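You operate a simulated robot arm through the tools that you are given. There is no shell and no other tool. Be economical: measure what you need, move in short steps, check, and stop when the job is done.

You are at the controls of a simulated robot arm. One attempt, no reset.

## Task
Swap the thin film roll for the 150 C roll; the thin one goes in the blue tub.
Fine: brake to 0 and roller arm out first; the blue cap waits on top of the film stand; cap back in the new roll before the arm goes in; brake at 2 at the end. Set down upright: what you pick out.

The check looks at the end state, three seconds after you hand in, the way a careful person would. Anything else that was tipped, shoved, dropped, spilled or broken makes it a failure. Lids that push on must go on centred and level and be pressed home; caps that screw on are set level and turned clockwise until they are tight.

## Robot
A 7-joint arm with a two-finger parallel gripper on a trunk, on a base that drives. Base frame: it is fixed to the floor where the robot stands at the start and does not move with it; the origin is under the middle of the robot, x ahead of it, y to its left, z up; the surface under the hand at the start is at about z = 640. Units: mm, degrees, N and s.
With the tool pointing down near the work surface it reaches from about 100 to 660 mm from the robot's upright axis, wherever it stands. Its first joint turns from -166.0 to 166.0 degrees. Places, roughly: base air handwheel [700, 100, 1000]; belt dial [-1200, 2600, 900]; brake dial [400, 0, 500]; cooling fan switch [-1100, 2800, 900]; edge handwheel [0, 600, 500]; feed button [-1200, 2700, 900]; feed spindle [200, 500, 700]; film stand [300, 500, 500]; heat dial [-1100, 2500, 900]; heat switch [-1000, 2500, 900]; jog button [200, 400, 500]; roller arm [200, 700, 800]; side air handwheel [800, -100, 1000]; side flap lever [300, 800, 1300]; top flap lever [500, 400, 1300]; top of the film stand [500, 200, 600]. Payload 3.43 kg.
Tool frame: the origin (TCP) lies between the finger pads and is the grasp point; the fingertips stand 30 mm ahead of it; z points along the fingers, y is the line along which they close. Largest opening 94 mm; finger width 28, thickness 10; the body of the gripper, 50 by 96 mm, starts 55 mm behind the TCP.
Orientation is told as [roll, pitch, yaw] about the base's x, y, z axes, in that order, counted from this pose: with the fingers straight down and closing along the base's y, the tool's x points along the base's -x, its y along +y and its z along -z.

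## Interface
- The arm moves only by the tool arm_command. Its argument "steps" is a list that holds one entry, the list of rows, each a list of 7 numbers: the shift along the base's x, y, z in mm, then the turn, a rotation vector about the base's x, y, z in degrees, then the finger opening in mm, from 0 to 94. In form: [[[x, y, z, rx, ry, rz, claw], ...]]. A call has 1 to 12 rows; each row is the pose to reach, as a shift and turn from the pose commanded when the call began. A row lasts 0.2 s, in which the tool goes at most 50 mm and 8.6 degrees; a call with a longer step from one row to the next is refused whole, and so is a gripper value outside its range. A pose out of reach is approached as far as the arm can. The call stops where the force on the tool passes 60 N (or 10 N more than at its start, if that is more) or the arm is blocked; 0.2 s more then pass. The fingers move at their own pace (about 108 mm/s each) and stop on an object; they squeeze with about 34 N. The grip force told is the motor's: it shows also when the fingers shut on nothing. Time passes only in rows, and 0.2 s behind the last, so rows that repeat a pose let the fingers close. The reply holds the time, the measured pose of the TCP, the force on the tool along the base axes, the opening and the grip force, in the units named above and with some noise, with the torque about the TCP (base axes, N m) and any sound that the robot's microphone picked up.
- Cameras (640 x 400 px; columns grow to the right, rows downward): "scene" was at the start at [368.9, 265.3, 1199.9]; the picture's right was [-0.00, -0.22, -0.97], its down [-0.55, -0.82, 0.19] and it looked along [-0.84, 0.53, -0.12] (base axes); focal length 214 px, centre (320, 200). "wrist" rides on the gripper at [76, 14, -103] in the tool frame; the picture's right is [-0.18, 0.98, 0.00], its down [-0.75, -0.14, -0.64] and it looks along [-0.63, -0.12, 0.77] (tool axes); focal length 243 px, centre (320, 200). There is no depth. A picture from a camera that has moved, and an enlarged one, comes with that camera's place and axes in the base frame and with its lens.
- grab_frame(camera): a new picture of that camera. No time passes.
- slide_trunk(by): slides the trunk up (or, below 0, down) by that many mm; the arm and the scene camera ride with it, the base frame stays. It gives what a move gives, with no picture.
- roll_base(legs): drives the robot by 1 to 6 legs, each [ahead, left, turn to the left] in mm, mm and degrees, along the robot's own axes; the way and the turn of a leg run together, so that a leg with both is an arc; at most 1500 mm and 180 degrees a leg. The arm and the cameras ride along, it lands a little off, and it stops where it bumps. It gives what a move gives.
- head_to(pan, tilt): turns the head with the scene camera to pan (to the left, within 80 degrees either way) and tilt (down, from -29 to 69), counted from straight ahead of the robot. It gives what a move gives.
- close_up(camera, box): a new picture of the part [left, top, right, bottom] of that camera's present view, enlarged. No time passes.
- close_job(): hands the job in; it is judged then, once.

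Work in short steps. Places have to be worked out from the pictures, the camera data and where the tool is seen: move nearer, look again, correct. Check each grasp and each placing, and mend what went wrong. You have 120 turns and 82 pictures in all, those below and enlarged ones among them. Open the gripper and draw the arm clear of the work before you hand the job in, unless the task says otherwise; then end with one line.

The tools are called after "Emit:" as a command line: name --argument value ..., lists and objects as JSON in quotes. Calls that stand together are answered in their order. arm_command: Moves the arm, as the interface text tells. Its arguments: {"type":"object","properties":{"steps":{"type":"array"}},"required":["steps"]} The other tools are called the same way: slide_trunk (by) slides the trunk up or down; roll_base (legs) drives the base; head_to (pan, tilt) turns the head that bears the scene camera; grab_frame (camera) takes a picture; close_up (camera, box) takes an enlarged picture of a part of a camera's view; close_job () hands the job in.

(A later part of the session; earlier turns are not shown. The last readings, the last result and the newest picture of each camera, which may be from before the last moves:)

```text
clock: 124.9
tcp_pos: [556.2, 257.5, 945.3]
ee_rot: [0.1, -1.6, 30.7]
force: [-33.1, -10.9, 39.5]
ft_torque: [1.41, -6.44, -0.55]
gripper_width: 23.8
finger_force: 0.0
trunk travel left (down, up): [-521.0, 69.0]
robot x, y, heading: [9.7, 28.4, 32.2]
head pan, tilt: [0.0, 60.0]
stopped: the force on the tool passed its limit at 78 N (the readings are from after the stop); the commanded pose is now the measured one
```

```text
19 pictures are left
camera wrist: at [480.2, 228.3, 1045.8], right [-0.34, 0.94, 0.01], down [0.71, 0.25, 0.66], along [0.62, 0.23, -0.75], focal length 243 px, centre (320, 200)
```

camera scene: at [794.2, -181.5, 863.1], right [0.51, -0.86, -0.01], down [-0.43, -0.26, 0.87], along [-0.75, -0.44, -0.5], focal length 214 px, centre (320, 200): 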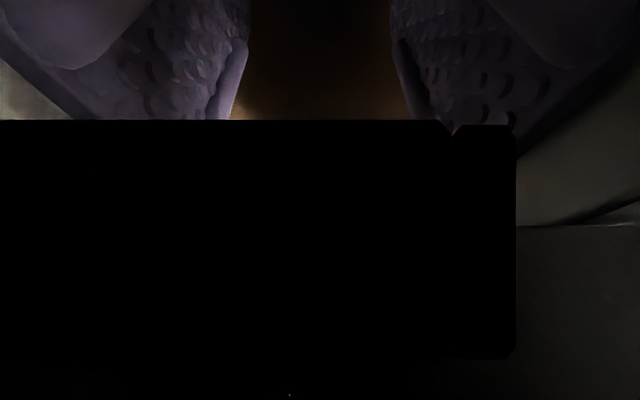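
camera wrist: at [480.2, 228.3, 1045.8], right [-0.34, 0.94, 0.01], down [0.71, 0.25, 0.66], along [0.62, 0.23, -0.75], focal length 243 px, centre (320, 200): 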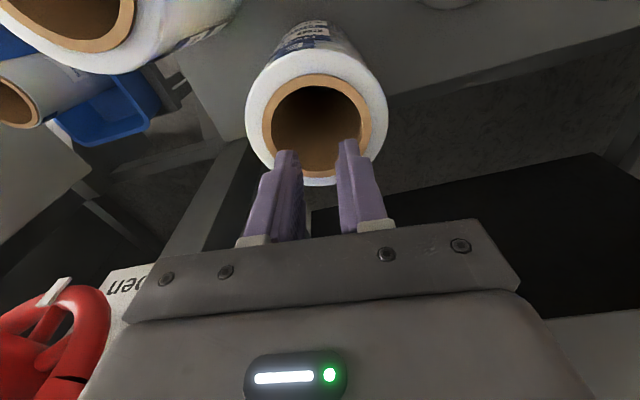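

Something ahead blocked the hand at 78 N: likely the pipe under the hood at z≈1000 touching the wrist, not the roll. I back straight up and away, then look at it.

Emit:
arm_command --steps '[[[0, 0, 20, 0, 0, 0, 24], [0, 0, 50, 0, 0, 0, 24], [-30, -20, 70, 0, 0, 0, 24], [-70, -46, 90, 0, 0, 0, 24], [-110, -72, 110, 0, 0, 0, 24], [-110, -72, 110, 0, 0, 0, 24]]]'

Emit:
head_to --pan 0 --tilt -29

Emit:
grab_frame --camera "scene"

```text
refused: row 4 steps farther than a row can; nothing moved
```

```text
clock: 126.5
tcp_pos: [495.2, 223.3, 926.2]
ee_rot: [1.1, 4.0, 29.9]
force: [-154.8, -8.8, -39.7]
ft_torque: [-0.9, -8.46, 5.37]
gripper_width: 24.0
finger_force: 0.0
trunk travel left (down, up): [-521.0, 69.0]
robot x, y, heading: [0.1, 20.4, 30.9]
head pan, tilt: [0.0, -28.6]
```

```text
18 pictures are left
camera scene: at [618.5, 298.3, 971.8], right [0.49, -0.87, -0.08], down [-0.84, -0.45, -0.31], along [0.24, 0.22, -0.95], focal length 214 px, centre (320, 200)
```

scene: 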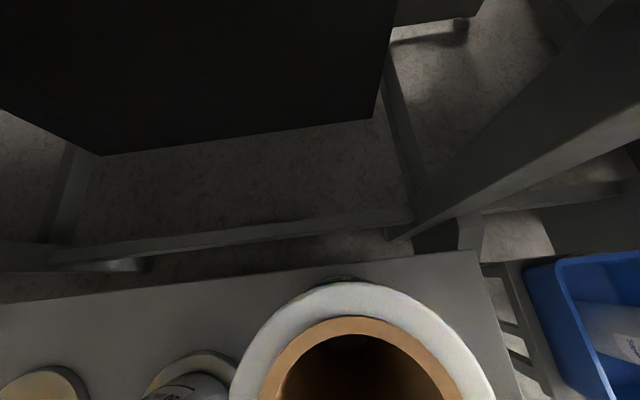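

The turning head itself pressed against the hood, so the head is solid and the arm is strained. I retreat toward the robot at once to relieve it.

Emit:
arm_command --steps '[[[-35, -23, 0, 0, 0, 0, 24], [-70, -46, 0, 0, 0, 0, 24], [-105, -69, 5, 0, 0, 0, 24], [-140, -92, 20, 0, 0, 0, 24], [-170, -112, 45, 0, 0, 0, 24], [-200, -132, 75, 0, 0, 0, 24]]]'

Emit:
grab_frame --camera "scene"

```text
clock: 127.9
tcp_pos: [359.6, 126.2, 1018.4]
ee_rot: [0.2, -1.3, 30.7]
force: [0.8, -0.6, 0.1]
ft_torque: [0.03, -0.03, -0.02]
gripper_width: 23.8
finger_force: 0.0
trunk travel left (down, up): [-521.0, 69.0]
robot x, y, heading: [13.5, 33.7, 32.2]
head pan, tilt: [0.0, -28.6]
```

```text
17 pictures are left
camera scene: at [486.3, 200.9, 1084.8], right [0.51, -0.86, 0.0], down [-0.75, -0.44, -0.5], along [0.43, 0.26, -0.87], focal length 214 px, centre (320, 200)
```

scene: 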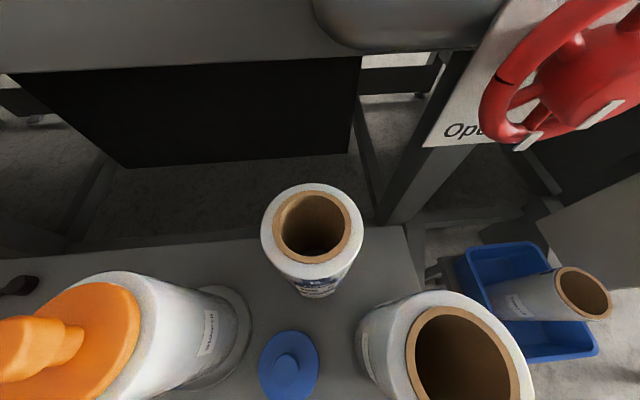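

Everything still stands. The head sticks out about 80 mm ahead of the hand, so I'll turn the hand 90° (head toward Feed side) and pinch E's front wall instead, staying clear of the hood.

Emit:
head_to --pan 0 --tilt 60

Emit:
arm_command --steps '[[[0, 0, 5, 0, 0, 8.2, 40], [0, 0, 10, 0, 0, 16.4, 40], [0, 0, 15, 0, 0, 24.6, 40], [0, 0, 20, 0, 0, 32.8, 40], [0, 0, 20, 0, 0, 41, 40], [0, 0, 20, 0, 0, 49.2, 40], [0, 0, 20, 0, 0, 57.4, 40], [0, 0, 20, 0, 0, 65.6, 40], [0, 0, 20, 0, 0, 73.8, 40], [0, 0, 20, 0, 0, 82, 40], [0, 0, 20, 0, 0, 90, 40], [0, 0, 20, 0, 0, 90, 40]]]'

```text
clock: 129.6
tcp_pos: [360.6, 125.6, 1017.3]
ee_rot: [0.2, -1.1, 30.7]
force: [-0.2, -0.3, -0.7]
ft_torque: [-0.01, 0.01, 0.02]
gripper_width: 23.7
finger_force: 0.1
trunk travel left (down, up): [-521.0, 69.0]
robot x, y, heading: [14.8, 30.6, 32.2]
head pan, tilt: [0.0, 60.0]
```

```text
clock: 132.2
tcp_pos: [360.7, 128.8, 1035.8]
ee_rot: [0.2, -1.3, 120.8]
force: [0.6, -0.6, 0.2]
ft_torque: [-0.01, 0.0, -0.05]
gripper_width: 40.0
finger_force: 0.0
trunk travel left (down, up): [-521.0, 69.0]
robot x, y, heading: [9.3, 33.8, 32.1]
head pan, tilt: [0.0, 60.0]
```

Rotation done. I move above E's front wall at (521,234), removing the 1.3° tilt, and look with the wrist camera.

Emit:
arm_command --steps '[[[32, 21, 0, -0.5, -0.3, 0, 40], [64, 42, 0, -1.1, -0.7, 0, 40], [96, 63, -10, -1.1, -0.7, 0, 40], [128, 84, -30, -1.1, -0.7, 0, 40], [160, 105, -60, -1.1, -0.7, 0, 40], [160, 105, -90, -1.1, -0.7, 0, 40], [160, 105, -90, -1.1, -0.7, 0, 40]]]'

Emit:
grab_frame --camera "wrist"

```text
clock: 133.8
tcp_pos: [520.3, 232.0, 945.4]
ee_rot: [0.2, 0.1, 120.7]
force: [-0.7, 0.9, -0.1]
ft_torque: [0.01, -0.02, -0.01]
gripper_width: 40.0
finger_force: 0.1
trunk travel left (down, up): [-521.0, 69.0]
robot x, y, heading: [10.4, 32.4, 32.2]
head pan, tilt: [0.0, 60.0]
```

```text
16 pictures are left
camera wrist: at [547.3, 159.0, 1047.5], right [-0.94, -0.34, 0.0], down [-0.26, 0.72, 0.64], along [-0.22, 0.6, -0.77], focal length 243 px, centre (320, 200)
```

wrist: 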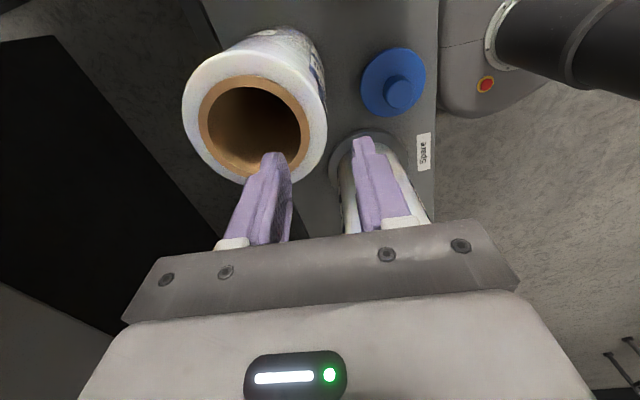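

I need a precise E position and size; zooming.

Emit:
close_up --camera "wrist" --box '[170, 20, 362, 140]'

```text
3.33 times, centred on (266, 80) of wrist
camera zoom: at [547.3, 159.0, 1047.5], right [-0.94, -0.34, 0.0], down [-0.26, 0.72, 0.64], along [-0.22, 0.6, -0.77], focal length 809 px, centre (500, 600)
```

zoom: 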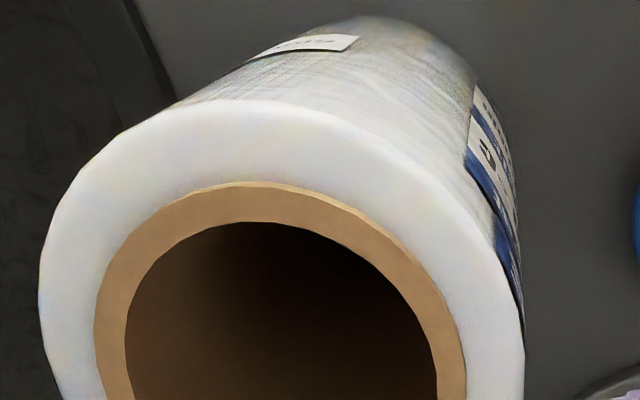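

Exact projection gives E's axis at (567,255), top z≈873, outer dia ≈113, core ≈73, wall ≈20. I shift (+6.5,−0.6) and descend with 46 mm opening, one finger inside the core.

Emit:
arm_command --steps '[[[6.5, -0.6, -5, 0, 0, 0, 48], [6.5, -0.6, -25, 0, 0, 0, 48], [6.5, -0.6, -45, 0, 0, 0, 48], [6.5, -0.6, -65, 0, 0, 0, 48], [6.5, -0.6, -82, 0, 0, 0, 48], [6.5, -0.6, -82, 0, 0, 0, 0], [6.5, -0.6, -82, 0, 0, 0, 0], [6.5, -0.6, -82, 0, 0, 0, 0]]]'

Emit:
grab_frame --camera "wrist"

```text
clock: 135.6
tcp_pos: [526.4, 232.7, 864.5]
ee_rot: [0.0, 0.2, 120.7]
force: [0.9, 3.8, 4.8]
ft_torque: [0.61, -0.29, 0.09]
gripper_width: 24.4
finger_force: 34.3
trunk travel left (down, up): [-521.0, 69.0]
robot x, y, heading: [10.1, 29.9, 32.3]
head pan, tilt: [0.0, 60.0]
```

```text
14 pictures are left
camera wrist: at [554.0, 159.5, 966.7], right [-0.94, -0.34, 0.0], down [-0.26, 0.72, 0.64], along [-0.22, 0.6, -0.77], focal length 243 px, centre (320, 200)
```

wrist: 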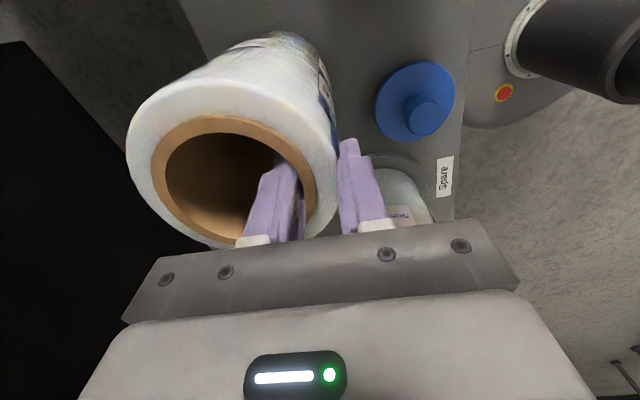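

The front wall is pinched at 24 mm. I lift 25 mm and check the roll's attitude.

Emit:
arm_command --steps '[[[0, 0, 6, 0, 0, 0, 0], [0, 0, 12, 0, 0, 0, 0], [0, 0, 18, 0, 0, 0, 0], [0, 0, 25, 0, 0, 0, 0], [0, 0, 25, 0, 0, 0, 0]]]'

Emit:
grab_frame --camera "wrist"

```text
clock: 136.8
tcp_pos: [528.7, 230.9, 889.3]
ee_rot: [0.3, 0.1, 120.7]
force: [-1.3, -0.1, -8.9]
ft_torque: [-0.19, 0.32, 0.0]
gripper_width: 24.4
finger_force: 33.8
trunk travel left (down, up): [-521.0, 69.0]
robot x, y, heading: [9.0, 32.5, 32.1]
head pan, tilt: [0.0, 60.0]
```

```text
13 pictures are left
camera wrist: at [555.0, 158.2, 990.8], right [-0.94, -0.34, 0.0], down [-0.26, 0.72, 0.64], along [-0.22, 0.6, -0.77], focal length 243 px, centre (320, 200)
```

wrist: 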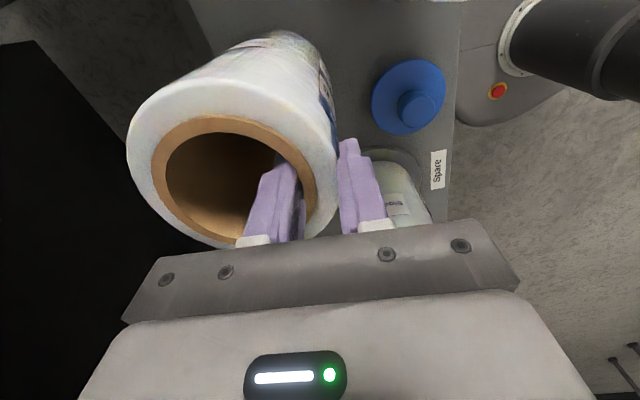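

The roll is rigid and vertical in the grip (about 0.9 kg). I raise it, retreat in front of the stand, then carry it to the left toward Feed.

Emit:
arm_command --steps '[[[0, 0, 40, 0, 0, 0, 0], [0, 0, 80, 0, 0, 0, 0], [-36, -21, 95, 0, 0, 0, 0], [-72, -43, 110, 0, 0, 0, 0], [-108, -64, 120, 0, 0, 0, 0], [-144, -85, 120, 0, 0, 0, 0], [-180, -107, 120, 0, 0, 0, 0], [-215, -127, 120, 0, 0, 0, 0]]]'

Emit:
slide_trunk --by 69

Emit:
arm_command --steps '[[[-23, 39, 0, 0, 0, 0, 0], [-47, 79, 0, 0, 0, 0, 0], [-70, 119, 0, 0, 0, 0, 0], [-94, 158, 0, 0, 0, 0, 0], [-117, 198, 0, 0, 0, 0, 0], [-141, 238, 0, 0, 0, 0, 0], [-164, 277, 0, 0, 0, 0, 0], [-188, 317, 0, 0, 0, 0, 0], [-212, 357, 0, 0, 0, 0, 0], [-212, 357, 0, 0, 0, 0, 0]]]'

Emit:
grab_frame --camera "wrist"

```text
clock: 138.6
tcp_pos: [311.8, 104.6, 1007.9]
ee_rot: [0.1, 0.2, 120.7]
force: [-1.3, 0.1, -7.9]
ft_torque: [-0.22, 0.3, 0.01]
gripper_width: 24.3
finger_force: 34.0
trunk travel left (down, up): [-521.0, 69.0]
robot x, y, heading: [10.7, 34.6, 32.2]
head pan, tilt: [0.0, 60.0]
```

```text
clock: 139.6
tcp_pos: [314.3, 102.6, 1076.4]
ee_rot: [0.3, 0.0, 120.8]
force: [0.2, 0.5, -7.6]
ft_torque: [-0.18, 0.36, 0.0]
gripper_width: 24.3
finger_force: 33.7
trunk travel left (down, up): [-590.0, 0.0]
robot x, y, heading: [12.0, 32.5, 32.1]
head pan, tilt: [0.0, 60.0]
```

```text
clock: 141.8
tcp_pos: [103.4, 459.4, 1076.5]
ee_rot: [0.3, 0.2, 120.6]
force: [0.3, 0.7, -9.1]
ft_torque: [-0.19, 0.33, -0.02]
gripper_width: 24.3
finger_force: 34.5
trunk travel left (down, up): [-590.0, 0.0]
robot x, y, heading: [13.6, 36.1, 32.2]
head pan, tilt: [0.0, 60.0]
```

```text
12 pictures are left
camera wrist: at [129.5, 386.2, 1178.7], right [-0.94, -0.34, 0.0], down [-0.26, 0.72, 0.64], along [-0.22, 0.6, -0.77], focal length 243 px, centre (320, 200)
```

wrist: 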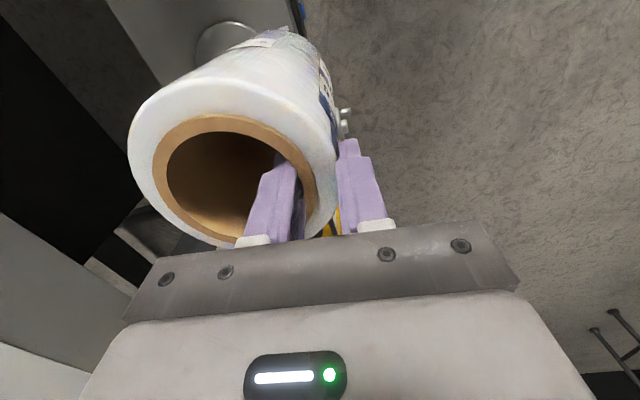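

Before seating, I verify the bare Feed spindle's position with the scene camera.

Emit:
head_to --pan -17 --tilt 8

Emit:
close_up --camera "scene" --box '[208, 130, 432, 270]'

```text
clock: 143.1
tcp_pos: [102.3, 459.4, 1077.1]
ee_rot: [0.2, 0.2, 120.7]
force: [0.6, 0.0, -7.6]
ft_torque: [-0.19, 0.32, -0.02]
gripper_width: 24.2
finger_force: 34.3
trunk travel left (down, up): [-590.0, 0.0]
robot x, y, heading: [11.9, 35.1, 31.9]
head pan, tilt: [-17.0, 8.0]
```

```text
2.86 times, centred on (320, 200) of scene
camera zoom: at [75.0, 557.5, 1117.5], right [0.82, 0.49, 0.29], down [0.47, -0.87, 0.14], along [0.32, 0.02, -0.95], focal length 613 px, centre (320, 200)
```

zoom: 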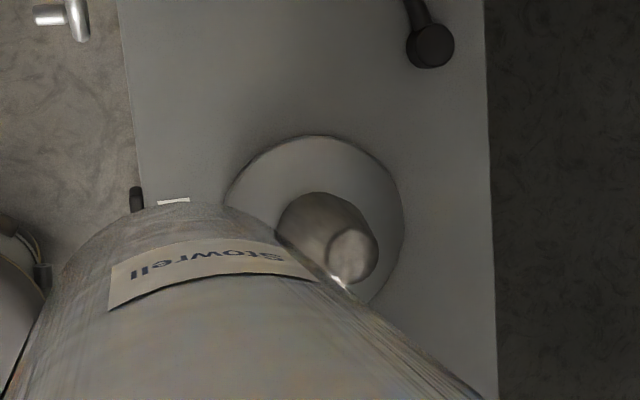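

The spindle is a tapered stub (about 87 mm high, tip about 34 mm) with its axis near (243.5,546), so the core has margin to self-centre. I move above it and lower by trunk to just over the tip.

Emit:
arm_command --steps '[[[34, 21, 0, 0, 0, 0, 0], [68, 42, 0, 0, 0, 0, 0], [102, 63, 0, 0, 0, 0, 0], [102, 63, 0, 0, 0, 0, 0]]]'

Emit:
slide_trunk --by -105

Emit:
grab_frame --camera "scene"

```text
clock: 144.1
tcp_pos: [205.2, 522.0, 1074.9]
ee_rot: [0.1, 0.2, 120.7]
force: [-0.7, 0.3, -8.4]
ft_torque: [-0.18, 0.34, 0.03]
gripper_width: 24.4
finger_force: 33.9
trunk travel left (down, up): [-590.0, 0.0]
robot x, y, heading: [13.8, 32.2, 32.2]
head pan, tilt: [-17.0, 8.0]
```

```text
clock: 145.4
tcp_pos: [206.1, 522.7, 970.2]
ee_rot: [0.3, 0.2, 120.7]
force: [-0.8, -0.9, -8.3]
ft_torque: [-0.17, 0.31, 0.01]
gripper_width: 24.3
finger_force: 34.4
trunk travel left (down, up): [-485.0, 105.0]
robot x, y, heading: [10.1, 34.4, 32.2]
head pan, tilt: [-17.0, 8.0]
```

```text
10 pictures are left
camera scene: at [178.2, 620.8, 1011.2], right [0.82, 0.49, 0.29], down [0.47, -0.87, 0.14], along [0.32, 0.02, -0.95], focal length 214 px, centre (320, 200)
```

scene: 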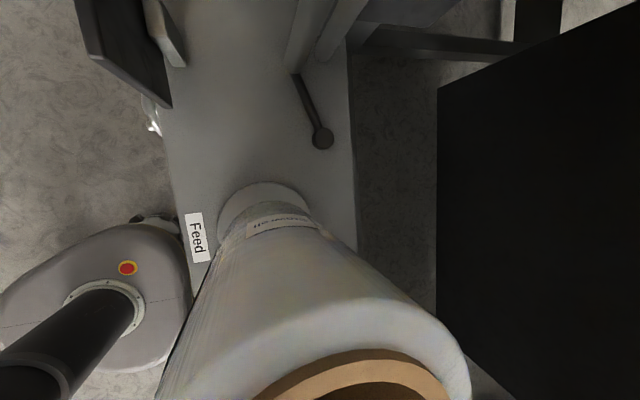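

Roll and flange line up. I lower onto the spindle in guarded steps.

Emit:
arm_command --steps '[[[0, 0, -12, 0, 0, 0, 0], [0, 0, -24, 0, 0, 0, 0], [0, 0, -36, 0, 0, 0, 0], [0, 0, -48, 0, 0, 0, 0], [0, 0, -58, 0, 0, 0, 0], [0, 0, -66, 0, 0, 0, 0]]]'

```text
clock: 146.8
tcp_pos: [205.6, 521.8, 903.8]
ee_rot: [0.3, 0.1, 120.7]
force: [-0.4, 0.2, -7.7]
ft_torque: [-0.22, 0.37, 0.02]
gripper_width: 24.2
finger_force: 33.9
trunk travel left (down, up): [-485.0, 105.0]
robot x, y, heading: [12.8, 32.5, 32.1]
head pan, tilt: [-17.0, 8.0]
```

No contact yet, with the bottom about 30 mm above the flange. I continue in finer steps.

Emit:
arm_command --steps '[[[0, 0, -6, 0, 0, 0, 0], [0, 0, -12, 0, 0, 0, 0], [0, 0, -18, 0, 0, 0, 0], [0, 0, -24, 0, 0, 0, 0], [0, 0, -29, 0, 0, 0, 0], [0, 0, -34, 0, 0, 0, 0]]]'

```text
clock: 148.3
tcp_pos: [205.3, 523.7, 876.2]
ee_rot: [-0.2, -0.1, 120.5]
force: [-4.8, -12.5, 39.3]
ft_torque: [-1.23, 0.98, -0.01]
gripper_width: 24.2
finger_force: 33.9
trunk travel left (down, up): [-485.0, 105.0]
robot x, y, heading: [14.6, 26.1, 32.4]
head pan, tilt: [-17.0, 8.0]
stopped in row 6: the force on the tool passed its limit at 63 N (the readings are from after the stop); the commanded pose is now the measured one
```

It stopped at z 876, which matches seating on the flange (about 650). I open slightly, rise a little and check for gap and level.

Emit:
arm_command --steps '[[[0, 0, 1, 0, 0, 0, 24], [0, 0, 1, 0, 0, 0, 46], [0, 0, 1, 0, 0, 0, 46], [0, 0, 20, 0, 0, 0, 46], [0, 0, 50, 0, 0, 0, 46], [0, 0, 90, 0, 0, 0, 46], [-20, -12, 120, 0, 0, 0, 46], [-20, -12, 120, 0, 0, 0, 46]]]'

Emit:
grab_frame --camera "wrist"

```text
clock: 150.1
tcp_pos: [185.7, 513.8, 994.0]
ee_rot: [0.1, -0.2, 120.6]
force: [-0.1, 0.2, -0.8]
ft_torque: [-0.01, -0.03, -0.01]
gripper_width: 46.1
finger_force: 0.0
trunk travel left (down, up): [-485.0, 105.0]
robot x, y, heading: [11.6, 31.0, 32.3]
head pan, tilt: [-17.0, 8.0]
```

```text
9 pictures are left
camera wrist: at [213.5, 440.7, 1095.9], right [-0.94, -0.34, 0.0], down [-0.26, 0.72, 0.64], along [-0.22, 0.6, -0.77], focal length 243 px, centre (320, 200)
```

wrist: 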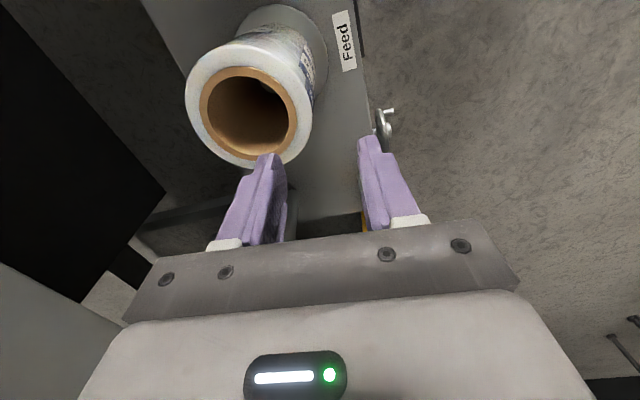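

E is seated and level on the Feed flange. Next the blue cap: I go around the front and down over it.

Emit:
arm_command --steps '[[[-35, -21, 0, 0, 0, 0, 66], [-70, -42, 0, 0, 0, 0, 66], [-46, -82, 0, 0, 0, 0, 66], [-22, -122, 0, 0, 0, 0, 66], [1, -162, 0, 0, 0, 0, 66], [25, -202, 0, 0, 0, 0, 66], [49, -242, 0, 0, 0, 0, 66], [73, -282, 0, 0, 0, 0, 66], [97, -322, 0, 0, 0, 0, 66], [120, -362, 0, 0, 0, 0, 66], [155, -341, 0, 0, 0, 0, 66], [190, -320, 0, 0, 0, 0, 66]]]'

Emit:
arm_command --steps '[[[33, 19, 0, 0, 0, 0, 66], [33, 19, 0, 0, 0, 0, 66]]]'

Emit:
slide_trunk --by -205

Emit:
grab_frame --camera "wrist"

```text
clock: 152.7
tcp_pos: [379.6, 194.0, 994.8]
ee_rot: [0.0, -0.1, 120.7]
force: [0.2, 0.5, 0.1]
ft_torque: [0.0, 0.05, 0.01]
gripper_width: 66.3
finger_force: 0.0
trunk travel left (down, up): [-485.0, 105.0]
robot x, y, heading: [10.7, 33.6, 32.3]
head pan, tilt: [-17.0, 8.0]
```

```text
clock: 153.3
tcp_pos: [409.0, 215.0, 993.8]
ee_rot: [0.0, -0.1, 120.7]
force: [0.5, 0.2, 0.1]
ft_torque: [-0.01, -0.03, -0.01]
gripper_width: 66.1
finger_force: 0.1
trunk travel left (down, up): [-485.0, 105.0]
robot x, y, heading: [9.3, 31.4, 32.1]
head pan, tilt: [-17.0, 8.0]
```

```text
clock: 154.8
tcp_pos: [411.0, 213.6, 838.4]
ee_rot: [-0.6, -0.3, 121.0]
force: [-4.2, -9.2, 32.1]
ft_torque: [3.86, 1.24, 0.83]
gripper_width: 66.0
finger_force: 0.0
trunk travel left (down, up): [-326.0, 264.0]
robot x, y, heading: [15.0, 33.4, 32.3]
head pan, tilt: [-17.0, 8.0]
stopped: the force on the tool passed its limit at 87 N (the readings are from after the stop); the commanded pose is now the measured one
```

```text
8 pictures are left
camera wrist: at [437.4, 139.6, 940.3], right [-0.94, -0.35, -0.01], down [-0.27, 0.71, 0.65], along [-0.22, 0.61, -0.76], focal length 243 px, centre (320, 200)
```

wrist: 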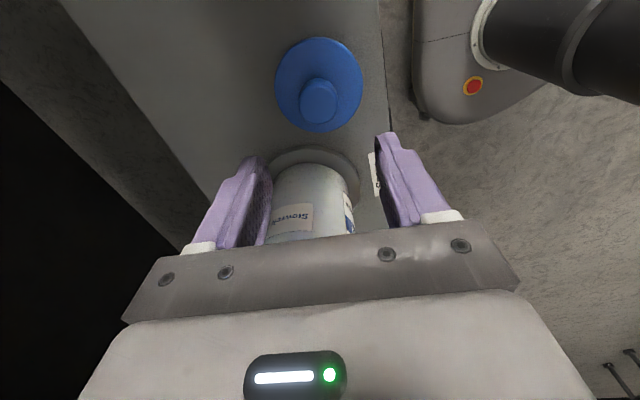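

The head came down on the spare roll's cap at 87 N. I raise straight up, then turn the hand back so the head points over E's vacated spot.

Emit:
slide_trunk --by 170

Emit:
arm_command --steps '[[[-40, -26, 0, 0, 0, -8, 66], [-80, -52, 0, 0, 0, -16, 66], [-90, -58, 0, 0, 0, -24, 66], [-90, -58, 0, 0, 0, -32, 66], [-90, -58, 0, 0, 0, -40, 66], [-90, -58, 0, 0, 0, -48, 66], [-90, -58, 0, 0, 0, -56, 66], [-90, -58, 0, 0, 0, -64, 66], [-90, -58, 0, 0, 0, -72, 66], [-90, -58, 0, 0, 0, -80, 66], [-90, -58, 0, 0, 0, -88, 66], [-90, -58, 0, 0, 0, -90, 66]]]'

Emit:
head_to --pan 25 --tilt 0

Emit:
grab_frame --camera "scene"

```text
clock: 156.8
tcp_pos: [411.5, 216.2, 1007.7]
ee_rot: [-0.4, -0.1, 120.9]
force: [0.2, -0.6, 0.3]
ft_torque: [0.0, 0.0, 0.0]
gripper_width: 66.1
finger_force: 0.1
trunk travel left (down, up): [-496.0, 94.0]
robot x, y, heading: [11.8, 29.8, 32.2]
head pan, tilt: [-17.0, 8.0]
```

```text
clock: 159.3
tcp_pos: [321.8, 157.0, 1006.7]
ee_rot: [-0.4, -0.2, 30.8]
force: [0.0, 0.4, -0.8]
ft_torque: [0.0, 0.01, 0.0]
gripper_width: 65.8
finger_force: 0.0
trunk travel left (down, up): [-496.0, 94.0]
robot x, y, heading: [12.3, 28.4, 32.4]
head pan, tilt: [-17.0, 8.0]
```

```text
clock: 160.4
tcp_pos: [322.5, 157.4, 1007.5]
ee_rot: [-0.4, -0.2, 30.9]
force: [0.9, 0.0, 0.0]
ft_torque: [-0.02, 0.01, 0.01]
gripper_width: 65.9
finger_force: 0.0
trunk travel left (down, up): [-496.0, 94.0]
robot x, y, heading: [11.5, 30.8, 32.4]
head pan, tilt: [25.0, 0.0]
```

```text
7 pictures are left
camera scene: at [395.0, 246.7, 1056.5], right [0.47, -0.78, -0.42], down [-0.86, -0.51, 0.0], along [-0.21, 0.36, -0.91], focal length 214 px, centre (320, 200)
```

scene: 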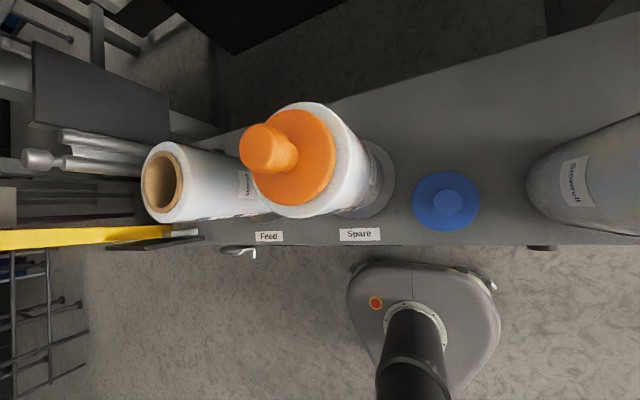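

All is intact: spare roll with its cap, E on Feed, blue cap at about (414.5,211.5). I tuck the head and go down over the cap with the original hand yaw.

Emit:
head_to --pan 0 --tilt 60

Emit:
arm_command --steps '[[[31, 18, 0, 0, 0, 0, 66], [62, 36, 0, 0, 0, 0, 66], [92, 54, 0, 0.4, 0.2, 0, 66], [92, 54, 0, 0.4, 0.2, 0, 66]]]'

Emit:
slide_trunk --by -215

Emit:
grab_frame --camera "wrist"

```text
clock: 161.7
tcp_pos: [322.3, 158.0, 1007.7]
ee_rot: [-0.5, -0.2, 30.9]
force: [-0.3, -0.1, 0.3]
ft_torque: [0.0, 0.01, -0.01]
gripper_width: 66.1
finger_force: 0.0
trunk travel left (down, up): [-496.0, 94.0]
robot x, y, heading: [13.1, 32.2, 32.0]
head pan, tilt: [0.0, 60.0]
```

```text
clock: 162.7
tcp_pos: [412.5, 213.1, 1008.3]
ee_rot: [0.0, -0.3, 30.9]
force: [0.3, 0.7, -0.1]
ft_torque: [0.03, -0.03, -0.01]
gripper_width: 66.0
finger_force: 0.0
trunk travel left (down, up): [-496.0, 94.0]
robot x, y, heading: [12.1, 31.4, 32.3]
head pan, tilt: [0.0, 60.0]
```

```text
clock: 165.0
tcp_pos: [414.1, 212.5, 793.2]
ee_rot: [0.0, -0.4, 30.8]
force: [-0.7, 0.0, -0.2]
ft_torque: [0.03, 0.0, -0.02]
gripper_width: 66.0
finger_force: 0.0
trunk travel left (down, up): [-281.0, 309.0]
robot x, y, heading: [11.5, 35.5, 32.1]
head pan, tilt: [0.0, 60.0]
```

```text
6 pictures are left
camera wrist: at [339.8, 184.1, 895.2], right [-0.35, 0.94, 0.0], down [0.72, 0.26, 0.65], along [0.6, 0.23, -0.76], focal length 243 px, centre (320, 200)
```

wrist: 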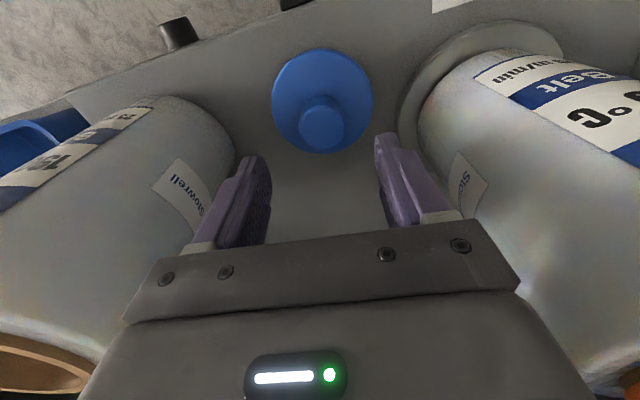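

The cap is centred. I descend to z≈707 and grip.

Emit:
arm_command --steps '[[[-2, -1, -20, 0, 0.4, 0, 66], [-2, -1, -40, 0, 0.4, 0, 66], [-2, -1, -60, 0, 0.4, 0, 66], [-2, -1, -75, 0, 0.4, 0, 66], [-2, -1, -85, 0, 0.4, 0, 66], [-2, -1, -85, 0, 0.4, 0, 20], [-2, -1, -85, 0, 0.4, 0, 20], [-2, -1, -85, 0, 0.4, 0, 20], [-2, -1, -55, 0, 0.4, 0, 20], [-2, -1, -15, 0, 0.4, 0, 20]]]'

Emit:
slide_trunk --by 260

```text
clock: 167.2
tcp_pos: [411.3, 210.3, 778.6]
ee_rot: [0.3, 0.2, 30.9]
force: [-0.4, 0.2, -2.1]
ft_torque: [-0.03, 0.02, -0.01]
gripper_width: 39.2
finger_force: 34.4
trunk travel left (down, up): [-281.0, 309.0]
robot x, y, heading: [8.9, 31.5, 32.3]
head pan, tilt: [0.0, 60.0]
```

```text
clock: 169.9
tcp_pos: [411.2, 211.0, 1037.6]
ee_rot: [0.2, 0.2, 30.9]
force: [0.3, -0.9, -1.1]
ft_torque: [0.02, -0.01, 0.03]
gripper_width: 38.9
finger_force: 34.0
trunk travel left (down, up): [-541.0, 49.0]
robot x, y, heading: [12.0, 31.8, 31.9]
head pan, tilt: [0.0, 60.0]
```

The cap is held at 39 mm. I carry it around the front to above the new roll at (243,545.5).

Emit:
arm_command --steps '[[[-34, -20, 0, 0, 0, 0, 20], [-69, -41, 0, 0, 0, 0, 20], [-103, -61, 0, 0, 0, 0, 20], [-127, -21, 0, 0, 0, 0, 20], [-151, 19, 0, 0, 0, 0, 20], [-174, 59, 0, 0, 0, 0, 20], [-198, 99, 0, 0, 0, 0, 20], [-222, 139, 0, 0, 0, 0, 20], [-246, 179, 0, 0, 0, 0, 20], [-270, 220, 0, 0, 0, 0, 20], [-293, 260, 0, 0, 0, 0, 20]]]'

Emit:
arm_command --steps '[[[32, 19, 0, 0, 0, 0, 20], [63, 37, 0, 0, 0, 0, 20], [94, 56, 0, 0, 0, 0, 20], [125, 74.5, 0, 0, 0, 0, 20], [125, 74.5, -30, 0, 0, 0, 20], [125, 74.5, -60, 0, 0, 0, 20], [125, 74.5, -60, 0, 0, 0, 20]]]'

Emit:
grab_frame --camera "wrist"

```text
clock: 172.3
tcp_pos: [117.0, 471.1, 1035.7]
ee_rot: [0.2, 0.1, 30.9]
force: [1.4, 0.2, -1.3]
ft_torque: [-0.01, 0.04, -0.04]
gripper_width: 39.1
finger_force: 33.8
trunk travel left (down, up): [-541.0, 49.0]
robot x, y, heading: [7.2, 31.2, 32.0]
head pan, tilt: [0.0, 60.0]
```

```text
clock: 173.9
tcp_pos: [242.7, 545.5, 976.5]
ee_rot: [0.1, 0.1, 30.8]
force: [0.5, 0.7, -1.5]
ft_torque: [-0.06, 0.0, 0.04]
gripper_width: 39.1
finger_force: 34.2
trunk travel left (down, up): [-541.0, 49.0]
robot x, y, heading: [11.1, 34.8, 32.1]
head pan, tilt: [0.0, 60.0]
```

```text
5 pictures are left
camera wrist: at [170.2, 517.5, 1078.6], right [-0.35, 0.94, 0.0], down [0.72, 0.26, 0.64], along [0.6, 0.22, -0.77], focal length 243 px, centre (320, 200)
```

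wrist: 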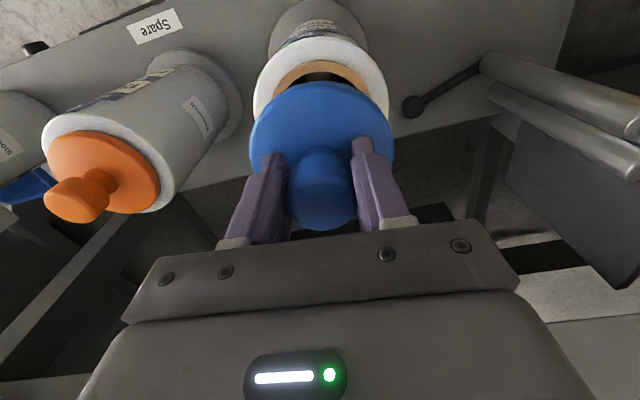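

The cap is directly over the core in both axes (checked by projection). I lower and press it home with the force guard.

Emit:
arm_command --steps '[[[0, 0, -15, 0, 0, 0, 20], [0, 0, -30, 0, 0, 0, 20], [0, 0, -38, 0, 0, 0, 20], [0, 0, -44, 0, 0, 0, 20], [0, 0, -50, 0, 0, 0, 20], [0, 0, -55, 0, 0, 0, 20], [0, 0, -60, 0, 0, 0, 20], [0, 0, -65, 0, 0, 0, 20]]]'

Emit:
grab_frame --camera "wrist"

```text
clock: 175.7
tcp_pos: [243.3, 545.2, 914.5]
ee_rot: [0.4, 0.0, 30.9]
force: [0.0, -3.3, 19.6]
ft_torque: [0.05, -0.24, -0.13]
gripper_width: 39.2
finger_force: 34.0
trunk travel left (down, up): [-541.0, 49.0]
robot x, y, heading: [9.3, 32.9, 32.1]
head pan, tilt: [0.0, 60.0]
```

```text
4 pictures are left
camera wrist: at [170.8, 517.3, 1016.6], right [-0.35, 0.94, 0.01], down [0.72, 0.26, 0.64], along [0.6, 0.23, -0.77], focal length 243 px, centre (320, 200)
```

wrist: 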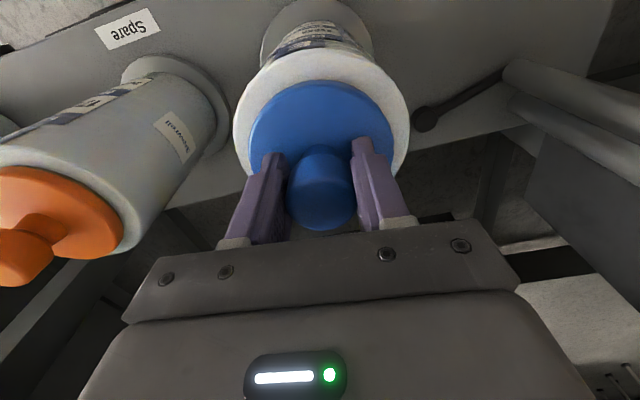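

The flange is centred on the roll, with contact at z≈914. I press down further to the force limit, then release and rise.

Emit:
arm_command --steps '[[[0, 0, -3, 0, 0, 0, 20], [0, 0, -6, 0, 0, 0, 20], [0, 0, -9, 0, 0, 0, 20], [0, 0, -12, 0, 0, 0, 20]]]'

Emit:
arm_command --steps '[[[0, 0, 0, 0, 0, 0, 66], [0, 0, 0, 0, 0, 0, 66], [0, 0, 20, 0, 0, 0, 66], [0, 0, 60, 0, 0, 0, 66], [0, 0, 62, 0, 0, 0, 4], [0, 0, 62, 0, 0, 0, 4], [0, 0, 62, 0, 0, 0, 4]]]'

```text
clock: 176.3
tcp_pos: [245.1, 548.0, 913.1]
ee_rot: [0.5, -0.4, 31.0]
force: [-2.7, -7.1, 32.9]
ft_torque: [-1.32, 0.22, -0.07]
gripper_width: 38.5
finger_force: 33.5
trunk travel left (down, up): [-541.0, 49.0]
robot x, y, heading: [12.2, 31.6, 32.2]
head pan, tilt: [0.0, 60.0]
stopped in row 3: the force on the tool passed its limit at 65 N (the readings are from after the stop); the commanded pose is now the measured one
```

```text
clock: 177.9
tcp_pos: [244.7, 547.1, 971.8]
ee_rot: [0.5, -0.2, 30.9]
force: [-0.7, 1.1, 0.1]
ft_torque: [0.0, 0.02, -0.02]
gripper_width: 3.9
finger_force: 0.1
trunk travel left (down, up): [-541.0, 49.0]
robot x, y, heading: [11.6, 32.0, 32.2]
head pan, tilt: [0.0, 60.0]
```

I press once more with closed fingers on the handle top to be sure it is home.

Emit:
arm_command --steps '[[[-1, -1.5, -8, 0, 0, 0, 4], [-1, -1.5, -14, 0, 0, 0, 4], [-1, -1.5, -18, 0, 0, 0, 4], [-1, -1.5, -22, 0, 0, 0, 4], [-1, -1.5, -26, 0, 0, 0, 4], [-1, -1.5, -30, 0, 0, 0, 4], [-1, -1.5, -34, 0, 0, 0, 4], [-1, -1.5, -38, 0, 0, 0, 4]]]'

Emit:
arm_command --steps '[[[0, 0, 20, 0, 0, 0, 4], [0, 0, 60, 0, 0, 0, 66], [0, 0, 75, 0, 0, 0, 66], [-35, -22, 75, 0, 0, 0, 66]]]'

Emit:
grab_frame --camera "wrist"

```text
clock: 179.0
tcp_pos: [245.9, 551.2, 955.4]
ee_rot: [0.9, -0.7, 31.0]
force: [-4.7, -10.7, 43.1]
ft_torque: [-0.64, 0.59, 0.11]
gripper_width: 4.7
finger_force: 0.2
trunk travel left (down, up): [-541.0, 49.0]
robot x, y, heading: [9.4, 31.0, 32.2]
head pan, tilt: [0.0, 60.0]
stopped in row 5: the force on the tool passed its limit at 66 N (the readings are from after the stop); the commanded pose is now the measured one
```

```text
clock: 180.0
tcp_pos: [208.1, 528.4, 1026.4]
ee_rot: [0.6, -0.6, 31.0]
force: [0.0, 0.8, 0.4]
ft_torque: [-0.01, -0.03, 0.0]
gripper_width: 65.9
finger_force: 0.1
trunk travel left (down, up): [-541.0, 49.0]
robot x, y, heading: [15.3, 29.5, 32.4]
head pan, tilt: [0.0, 60.0]
```

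```text
3 pictures are left
camera wrist: at [135.0, 498.9, 1127.5], right [-0.35, 0.94, 0.01], down [0.72, 0.26, 0.65], along [0.6, 0.23, -0.76], focal length 243 px, centre (320, 200)
```

wrist: 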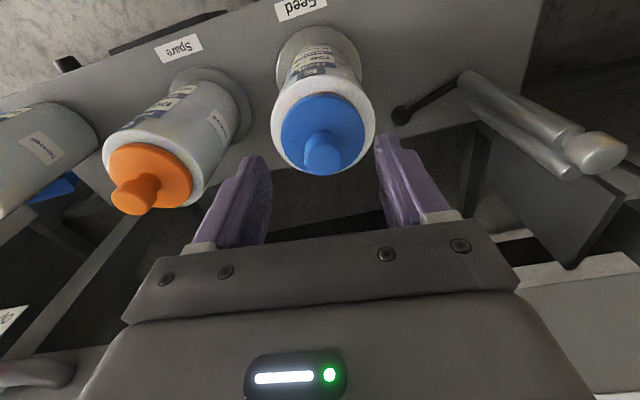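

The cap is centred and home. Next the roller arm: I shift the hand right, then drive left so the parked knob is in reach.

Emit:
arm_command --steps '[[[12, -36, 0, 0, 0, 0, 66], [24, -72, 0, 0, 0, 0, 66], [36, -108, 0, 0, 0, 0, 66], [48, -144, 0, 0, 0, 0, 66], [60, -180, 0, 0, 0, 0, 66], [72, -216, 0, 0, 0, 0, 66], [81, -247, 0, 0, 0, 0, 66]]]'

Emit:
roll_base --legs '[[-47, 0, 0], [0, 440, 0]]'

```text
clock: 181.6
tcp_pos: [291.9, 281.5, 1025.1]
ee_rot: [0.7, -0.5, 31.0]
force: [0.5, 0.5, 0.0]
ft_torque: [0.0, 0.03, 0.01]
gripper_width: 66.0
finger_force: 0.2
trunk travel left (down, up): [-541.0, 49.0]
robot x, y, heading: [13.2, 35.2, 32.4]
head pan, tilt: [0.0, 60.0]
```

```text
clock: 184.8
tcp_pos: [18.2, 627.5, 1026.3]
ee_rot: [0.5, -0.4, 31.1]
force: [0.0, 0.2, 0.5]
ft_torque: [-0.02, 0.0, 0.01]
gripper_width: 65.9
finger_force: 0.1
trunk travel left (down, up): [-541.0, 49.0]
robot x, y, heading: [-261.4, 371.9, 32.3]
head pan, tilt: [0.0, 60.0]
```

In place as planned. I retrace the earlier path to above the parked knob with the same hand yaw, then check with a picture.

Emit:
arm_command --steps '[[[17, 21, 0, 0, 0, -7.1, 66], [35, 42, 0, 0, 0, -14.3, 66], [53, 64, -5, 0, 0, -21.4, 66], [70, 85, -15, 0, 0, -28.6, 66], [88, 106, -25, 0, 0, -35.7, 66], [106, 128, -40, 0, 0, -42.9, 66], [125, 151, -50, 0, 0, -50, 66], [125, 151, -60, 0, 0, -50, 66], [125, 151, -60, 0, 0, -50, 66]]]'

Emit:
grab_frame --camera "wrist"

```text
clock: 186.8
tcp_pos: [143.2, 779.6, 963.1]
ee_rot: [0.6, -0.5, -18.9]
force: [-0.4, 0.2, -0.3]
ft_torque: [0.01, -0.02, 0.02]
gripper_width: 65.8
finger_force: 0.2
trunk travel left (down, up): [-541.0, 49.0]
robot x, y, heading: [-263.2, 376.0, 32.5]
head pan, tilt: [0.0, 60.0]
```

```text
2 pictures are left
camera wrist: at [74.3, 816.2, 1065.3], right [0.49, 0.87, 0.01], down [0.66, -0.38, 0.65], along [0.57, -0.31, -0.76], focal length 243 px, centre (320, 200)
```

wrist: 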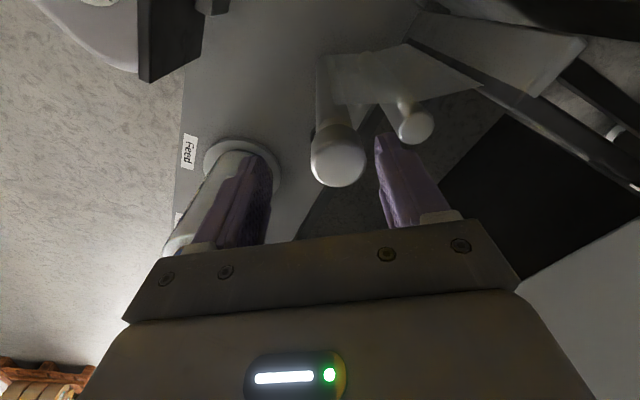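

The knob sits 10 mm to +y of the tool axis. I narrow to 54 mm, correct, descend and grip.

Emit:
arm_command --steps '[[[3.3, 9.7, 0, 0, 0, 0, 54], [3.3, 9.7, 0, 0, 0, 0, 54], [3.3, 9.7, -15, 0, 0, 0, 54], [3.3, 9.7, -30, 0, 0, 0, 54], [3.3, 9.7, -44, 0, 0, 0, 54], [3.3, 9.7, -44, 0, 0, 0, 20], [3.3, 9.7, -44, 0, 0, 0, 20], [3.3, 9.7, -44, 0, 0, 0, 20]]]'

```text
clock: 188.6
tcp_pos: [146.8, 787.2, 920.1]
ee_rot: [0.6, -0.6, -18.9]
force: [-1.1, 0.8, -0.1]
ft_torque: [0.06, 0.19, -0.07]
gripper_width: 37.8
finger_force: 44.5
trunk travel left (down, up): [-541.0, 49.0]
robot x, y, heading: [-262.0, 373.2, 32.4]
head pan, tilt: [0.0, 60.0]
```

Gripped. I swing the arm back in along the same arc, 54.6° about the pivot at (250,723).

Emit:
arm_command --steps '[[[-5.2, -9.1, 0, 0, 0, 5, 20], [-9.6, -18.7, 0, 0, 0, 10, 20], [-13.1, -28.6, 0, 0, 0, 15, 20], [-15.8, -38.7, 0, 0, 0, 20, 20], [-17.6, -49.1, 0, 0, 0, 25, 20], [-18.5, -59.6, 0, 0, 0, 30, 20], [-18.5, -70.1, 0, 0, 0, 35, 20], [-17.5, -80.5, 0, 0, 0, 40, 20], [-15.7, -90.9, 0, 0, 0, 45, 20], [-12.9, -101, 0, 0, 0, 50, 20], [-9.6, -110.1, 0, 0, 0, 54.6, 20], [-9.6, -110.1, 0, 0, 0, 54.6, 20]]]'

```text
clock: 191.2
tcp_pos: [137.3, 678.5, 921.7]
ee_rot: [0.6, -0.5, 35.7]
force: [5.3, 1.8, 3.7]
ft_torque: [-0.63, 0.88, 0.01]
gripper_width: 35.5
finger_force: 45.0
trunk travel left (down, up): [-541.0, 49.0]
robot x, y, heading: [-264.4, 378.5, 32.3]
head pan, tilt: [0.0, 60.0]
```

It is back within 2 mm of the starting position. I nudge a few millimetres further along the arc to feel the stop.

Emit:
arm_command --steps '[[[1, -2, 0, 0, 0, 0.8, 20], [1.8, -4, 0, 0, 0, 1.6, 20], [1.8, -4, 0, 0, 0, 1.6, 20]]]'

```text
clock: 192.0
tcp_pos: [138.7, 677.2, 921.6]
ee_rot: [0.6, -0.5, 37.4]
force: [-0.7, 13.5, 0.7]
ft_torque: [0.7, -0.14, -0.18]
gripper_width: 35.7
finger_force: 45.1
trunk travel left (down, up): [-541.0, 49.0]
robot x, y, heading: [-261.2, 374.3, 32.4]
head pan, tilt: [0.0, 60.0]
```

The knob is exactly at its original position with the stop felt (13 N). I release, rise and retreat.

Emit:
arm_command --steps '[[[0, 0, 0, 0, 0, 0, 40], [0, 0, 0, 0, 0, 0, 60], [0, 0, 0, 0, 0, 0, 60], [0, 0, 25, 0, 0, 0, 60], [0, 0, 65, 0, 0, 0, 60], [-32, -20, 65, 0, 0, -1, 60], [-64, -40, 65, 0, 0, -2, 60], [-96, -60, 65, 0, 0, -3, 60], [-127, -80, 65, 0, 0, -4.2, 60]]]'

Emit:
roll_base --legs '[[-178, 0, 0], [0, -566, 0]]'

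```text
clock: 194.0
tcp_pos: [10.7, 594.6, 985.0]
ee_rot: [0.6, -0.5, 33.2]
force: [-0.2, -0.1, 0.3]
ft_torque: [0.05, -0.01, 0.0]
gripper_width: 60.1
finger_force: 0.0
trunk travel left (down, up): [-541.0, 49.0]
robot x, y, heading: [-261.7, 374.8, 32.0]
head pan, tilt: [0.0, 60.0]
```

```text
clock: 198.4
tcp_pos: [173.7, -3.7, 985.2]
ee_rot: [0.7, -0.5, 32.8]
force: [-0.2, 0.0, -0.2]
ft_torque: [0.02, 0.0, 0.0]
gripper_width: 60.0
finger_force: 0.2
trunk travel left (down, up): [-541.0, 49.0]
robot x, y, heading: [-99.2, -221.1, 31.8]
head pan, tilt: [0.0, 60.0]
```

I rotate the hand to horizontal toward the dial, at the height that maps to the dial after a 472 mm trunk drop.

Emit:
arm_command --steps '[[[13, -4, 1, 4.46, -6.86, 0, 75], [26, -8, 2, 8.9, -13.7, 0, 75], [40, -13, 3, 13.4, -20.6, 0, 75], [53, -17, 5, 17.8, -27.5, 0, 75], [66, -21, 6, 22.3, -34.3, 0, 75], [80, -25, 7, 26.7, -41.2, 0, 75], [93, -29, 8, 31.2, -48, 0, 75], [106, -33, 9, 35.6, -54.9, 0, 75], [120, -38, 11, 40.1, -61.7, 0, 75], [133, -42, 12, 44.5, -68.6, 0, 75], [146, -46, 13, 49, -75.4, 0, 75], [146, -46, 13, 49, -75.4, 0, 75]]]'

```text
clock: 200.8
tcp_pos: [318.3, -48.5, 994.0]
ee_rot: [3.3, -87.5, 30.2]
force: [31.6, 20.6, -20.1]
ft_torque: [0.0, 0.09, 0.09]
gripper_width: 74.9
finger_force: 0.1
out of reach, approached as far as the arm can: row 11
trunk travel left (down, up): [-541.0, 49.0]
robot x, y, heading: [-94.4, -221.5, 32.2]
head pan, tilt: [0.0, 60.0]
stopped in row 11: the force on the tool passed its limit at 137 N (the readings are from after the stop); the commanded pose is now the measured one
```

Nearly horizontal when it was stopped, probably self-contact near the arm's limit. I ease forward to relieve it.

Emit:
arm_command --steps '[[[10, 6, 0, 0, 0, 0, 75], [17, 11, 0, 0, 0, 0, 75], [17, 11, 0, 0, 0, 0, 75]]]'

```text
clock: 201.6
tcp_pos: [335.2, -35.9, 994.5]
ee_rot: [3.3, -87.7, 30.3]
force: [-0.1, -0.4, -0.2]
ft_torque: [0.02, 0.01, -0.01]
gripper_width: 75.1
finger_force: 0.1
trunk travel left (down, up): [-541.0, 49.0]
robot x, y, heading: [-97.7, -223.8, 32.1]
head pan, tilt: [0.0, 60.0]
```

Relieved. I finish the last 2.3° of pitch, align laterally, and lower the trunk to dial height.

Emit:
arm_command --steps '[[[2, -3, 0, 1.3, -1.9, 0, 75], [2, -3, 0, 1.3, -1.9, 0, 75]]]'

Emit:
slide_trunk --by -468

```text
clock: 202.2
tcp_pos: [335.7, -39.6, 994.9]
ee_rot: [95.9, -89.8, -62.4]
force: [-0.1, 0.2, -0.9]
ft_torque: [0.0, 0.01, 0.01]
gripper_width: 75.1
finger_force: 0.1
trunk travel left (down, up): [-541.0, 49.0]
robot x, y, heading: [-99.3, -221.4, 32.3]
head pan, tilt: [0.0, 60.0]
```

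```text
refused: -468 is not a number from -400 to 400
```

Emit:
slide_trunk --by -300

Emit:
slide_trunk --by -168

Emit:
grab_frame --camera "wrist"

```text
clock: 205.2
tcp_pos: [336.4, -39.2, 695.6]
ee_rot: [91.0, -89.8, -57.5]
force: [-0.3, 0.0, -0.3]
ft_torque: [-0.02, 0.02, 0.02]
gripper_width: 75.1
finger_force: 0.1
trunk travel left (down, up): [-241.0, 349.0]
robot x, y, heading: [-99.0, -223.3, 32.2]
head pan, tilt: [0.0, 60.0]
```

```text
clock: 207.1
tcp_pos: [337.1, -39.9, 529.0]
ee_rot: [91.0, -89.8, -57.4]
force: [0.1, -0.3, -0.2]
ft_torque: [-0.02, -0.05, 0.0]
gripper_width: 75.3
finger_force: 0.0
trunk travel left (down, up): [-73.0, 517.0]
robot x, y, heading: [-99.4, -220.7, 32.3]
head pan, tilt: [0.0, 60.0]
```

```text
1 pictures are left
camera wrist: at [242.7, -84.7, 450.4], right [-0.54, 0.82, 0.19], down [-0.46, -0.47, 0.75], along [0.7, 0.32, 0.63], focal length 243 px, centre (320, 200)
```

wrist: 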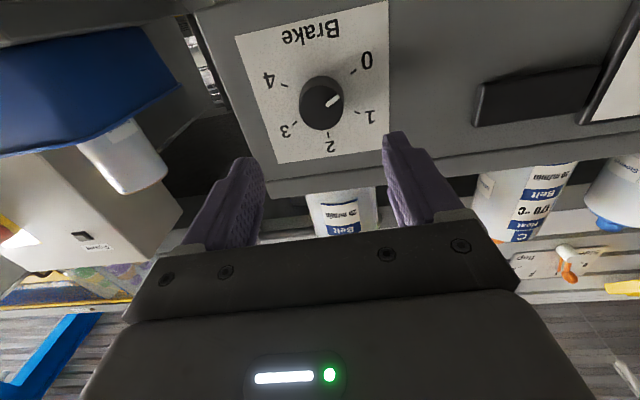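

The dial is well placed, pointer at 0. I return the head to the pose used before, and pre-rotate the hand 120° counter-clockwise (known-good range) before gripping.

Emit:
head_to --pan 0 --tilt 0

Emit:
arm_command --steps '[[[0, 0, -1, -6.7, -4.4, 0, 75], [0, 0, -2, -13.4, -8.8, 0, 75], [0, 0, -2, -20, -13.2, 0, 75], [0, 0, -2, -26.7, -17.6, 0, 75], [0, 0, -2, -33.4, -22, 0, 75], [0, 0, -2, -40, -26.4, 0, 75], [0, 0, -2, -46.7, -30.9, 0, 75], [0, 0, -2, -50, -33.1, 0, 75]]]'

Emit:
arm_command --steps '[[[0, 0, 0, -6.7, -4.4, 0, 75], [0, 0, 0, -13.4, -8.8, 0, 75], [0, 0, 0, -20, -13.2, 0, 75], [0, 0, 0, -26.7, -17.6, 0, 75], [0, 0, 0, -33.4, -22, 0, 75], [0, 0, 0, -40, -26.4, 0, 75], [0, 0, 0, -46.7, -30.9, 0, 75], [0, 0, 0, -50, -33.1, 0, 75]]]'

```text
clock: 208.4
tcp_pos: [336.8, -39.1, 527.1]
ee_rot: [88.9, -89.9, -55.3]
force: [0.0, -0.8, -0.1]
ft_torque: [0.0, 0.01, -0.05]
gripper_width: 75.2
finger_force: 0.2
trunk travel left (down, up): [-73.0, 517.0]
robot x, y, heading: [-98.0, -221.5, 32.2]
head pan, tilt: [0.0, 0.0]
```

```text
clock: 210.2
tcp_pos: [337.6, -37.8, 526.3]
ee_rot: [-90.1, -30.0, 123.6]
force: [-0.1, -0.2, 0.3]
ft_torque: [0.02, 0.02, 0.01]
gripper_width: 74.9
finger_force: 0.0
trunk travel left (down, up): [-73.0, 517.0]
robot x, y, heading: [-97.5, -221.4, 31.9]
head pan, tilt: [0.0, 0.0]
```

```text
clock: 212.0
tcp_pos: [336.9, -39.1, 525.3]
ee_rot: [-89.8, 29.9, 123.5]
force: [-0.1, 0.6, -0.8]
ft_torque: [0.01, -0.02, 0.01]
gripper_width: 75.0
finger_force: 0.1
trunk travel left (down, up): [-73.0, 517.0]
robot x, y, heading: [-96.4, -221.0, 31.9]
head pan, tilt: [0.0, 0.0]
```

The hand orientation matches the earlier one at 0. I move in to the recorded grip point and close.

Emit:
arm_command --steps '[[[27, 18, 1, 0, 0, 0, 75], [54, 36, 1, 0, 0, 0, 75], [70, 46, 1, 0, 0, 0, 75], [82, 54, 1, 0, 0, 0, 75], [82, 54, 1, 0, 0, 0, 0], [82, 54, 1, 0, 0, 0, 0], [82, 54, 1, 0, 0, 0, 0]]]'

```text
clock: 213.6
tcp_pos: [418.1, 16.2, 526.7]
ee_rot: [-90.0, 29.8, 123.5]
force: [0.4, 3.3, 7.5]
ft_torque: [0.15, -0.23, 0.04]
gripper_width: 40.2
finger_force: 44.5
trunk travel left (down, up): [-73.0, 517.0]
robot x, y, heading: [-100.5, -220.0, 31.9]
head pan, tilt: [0.0, 0.0]
```

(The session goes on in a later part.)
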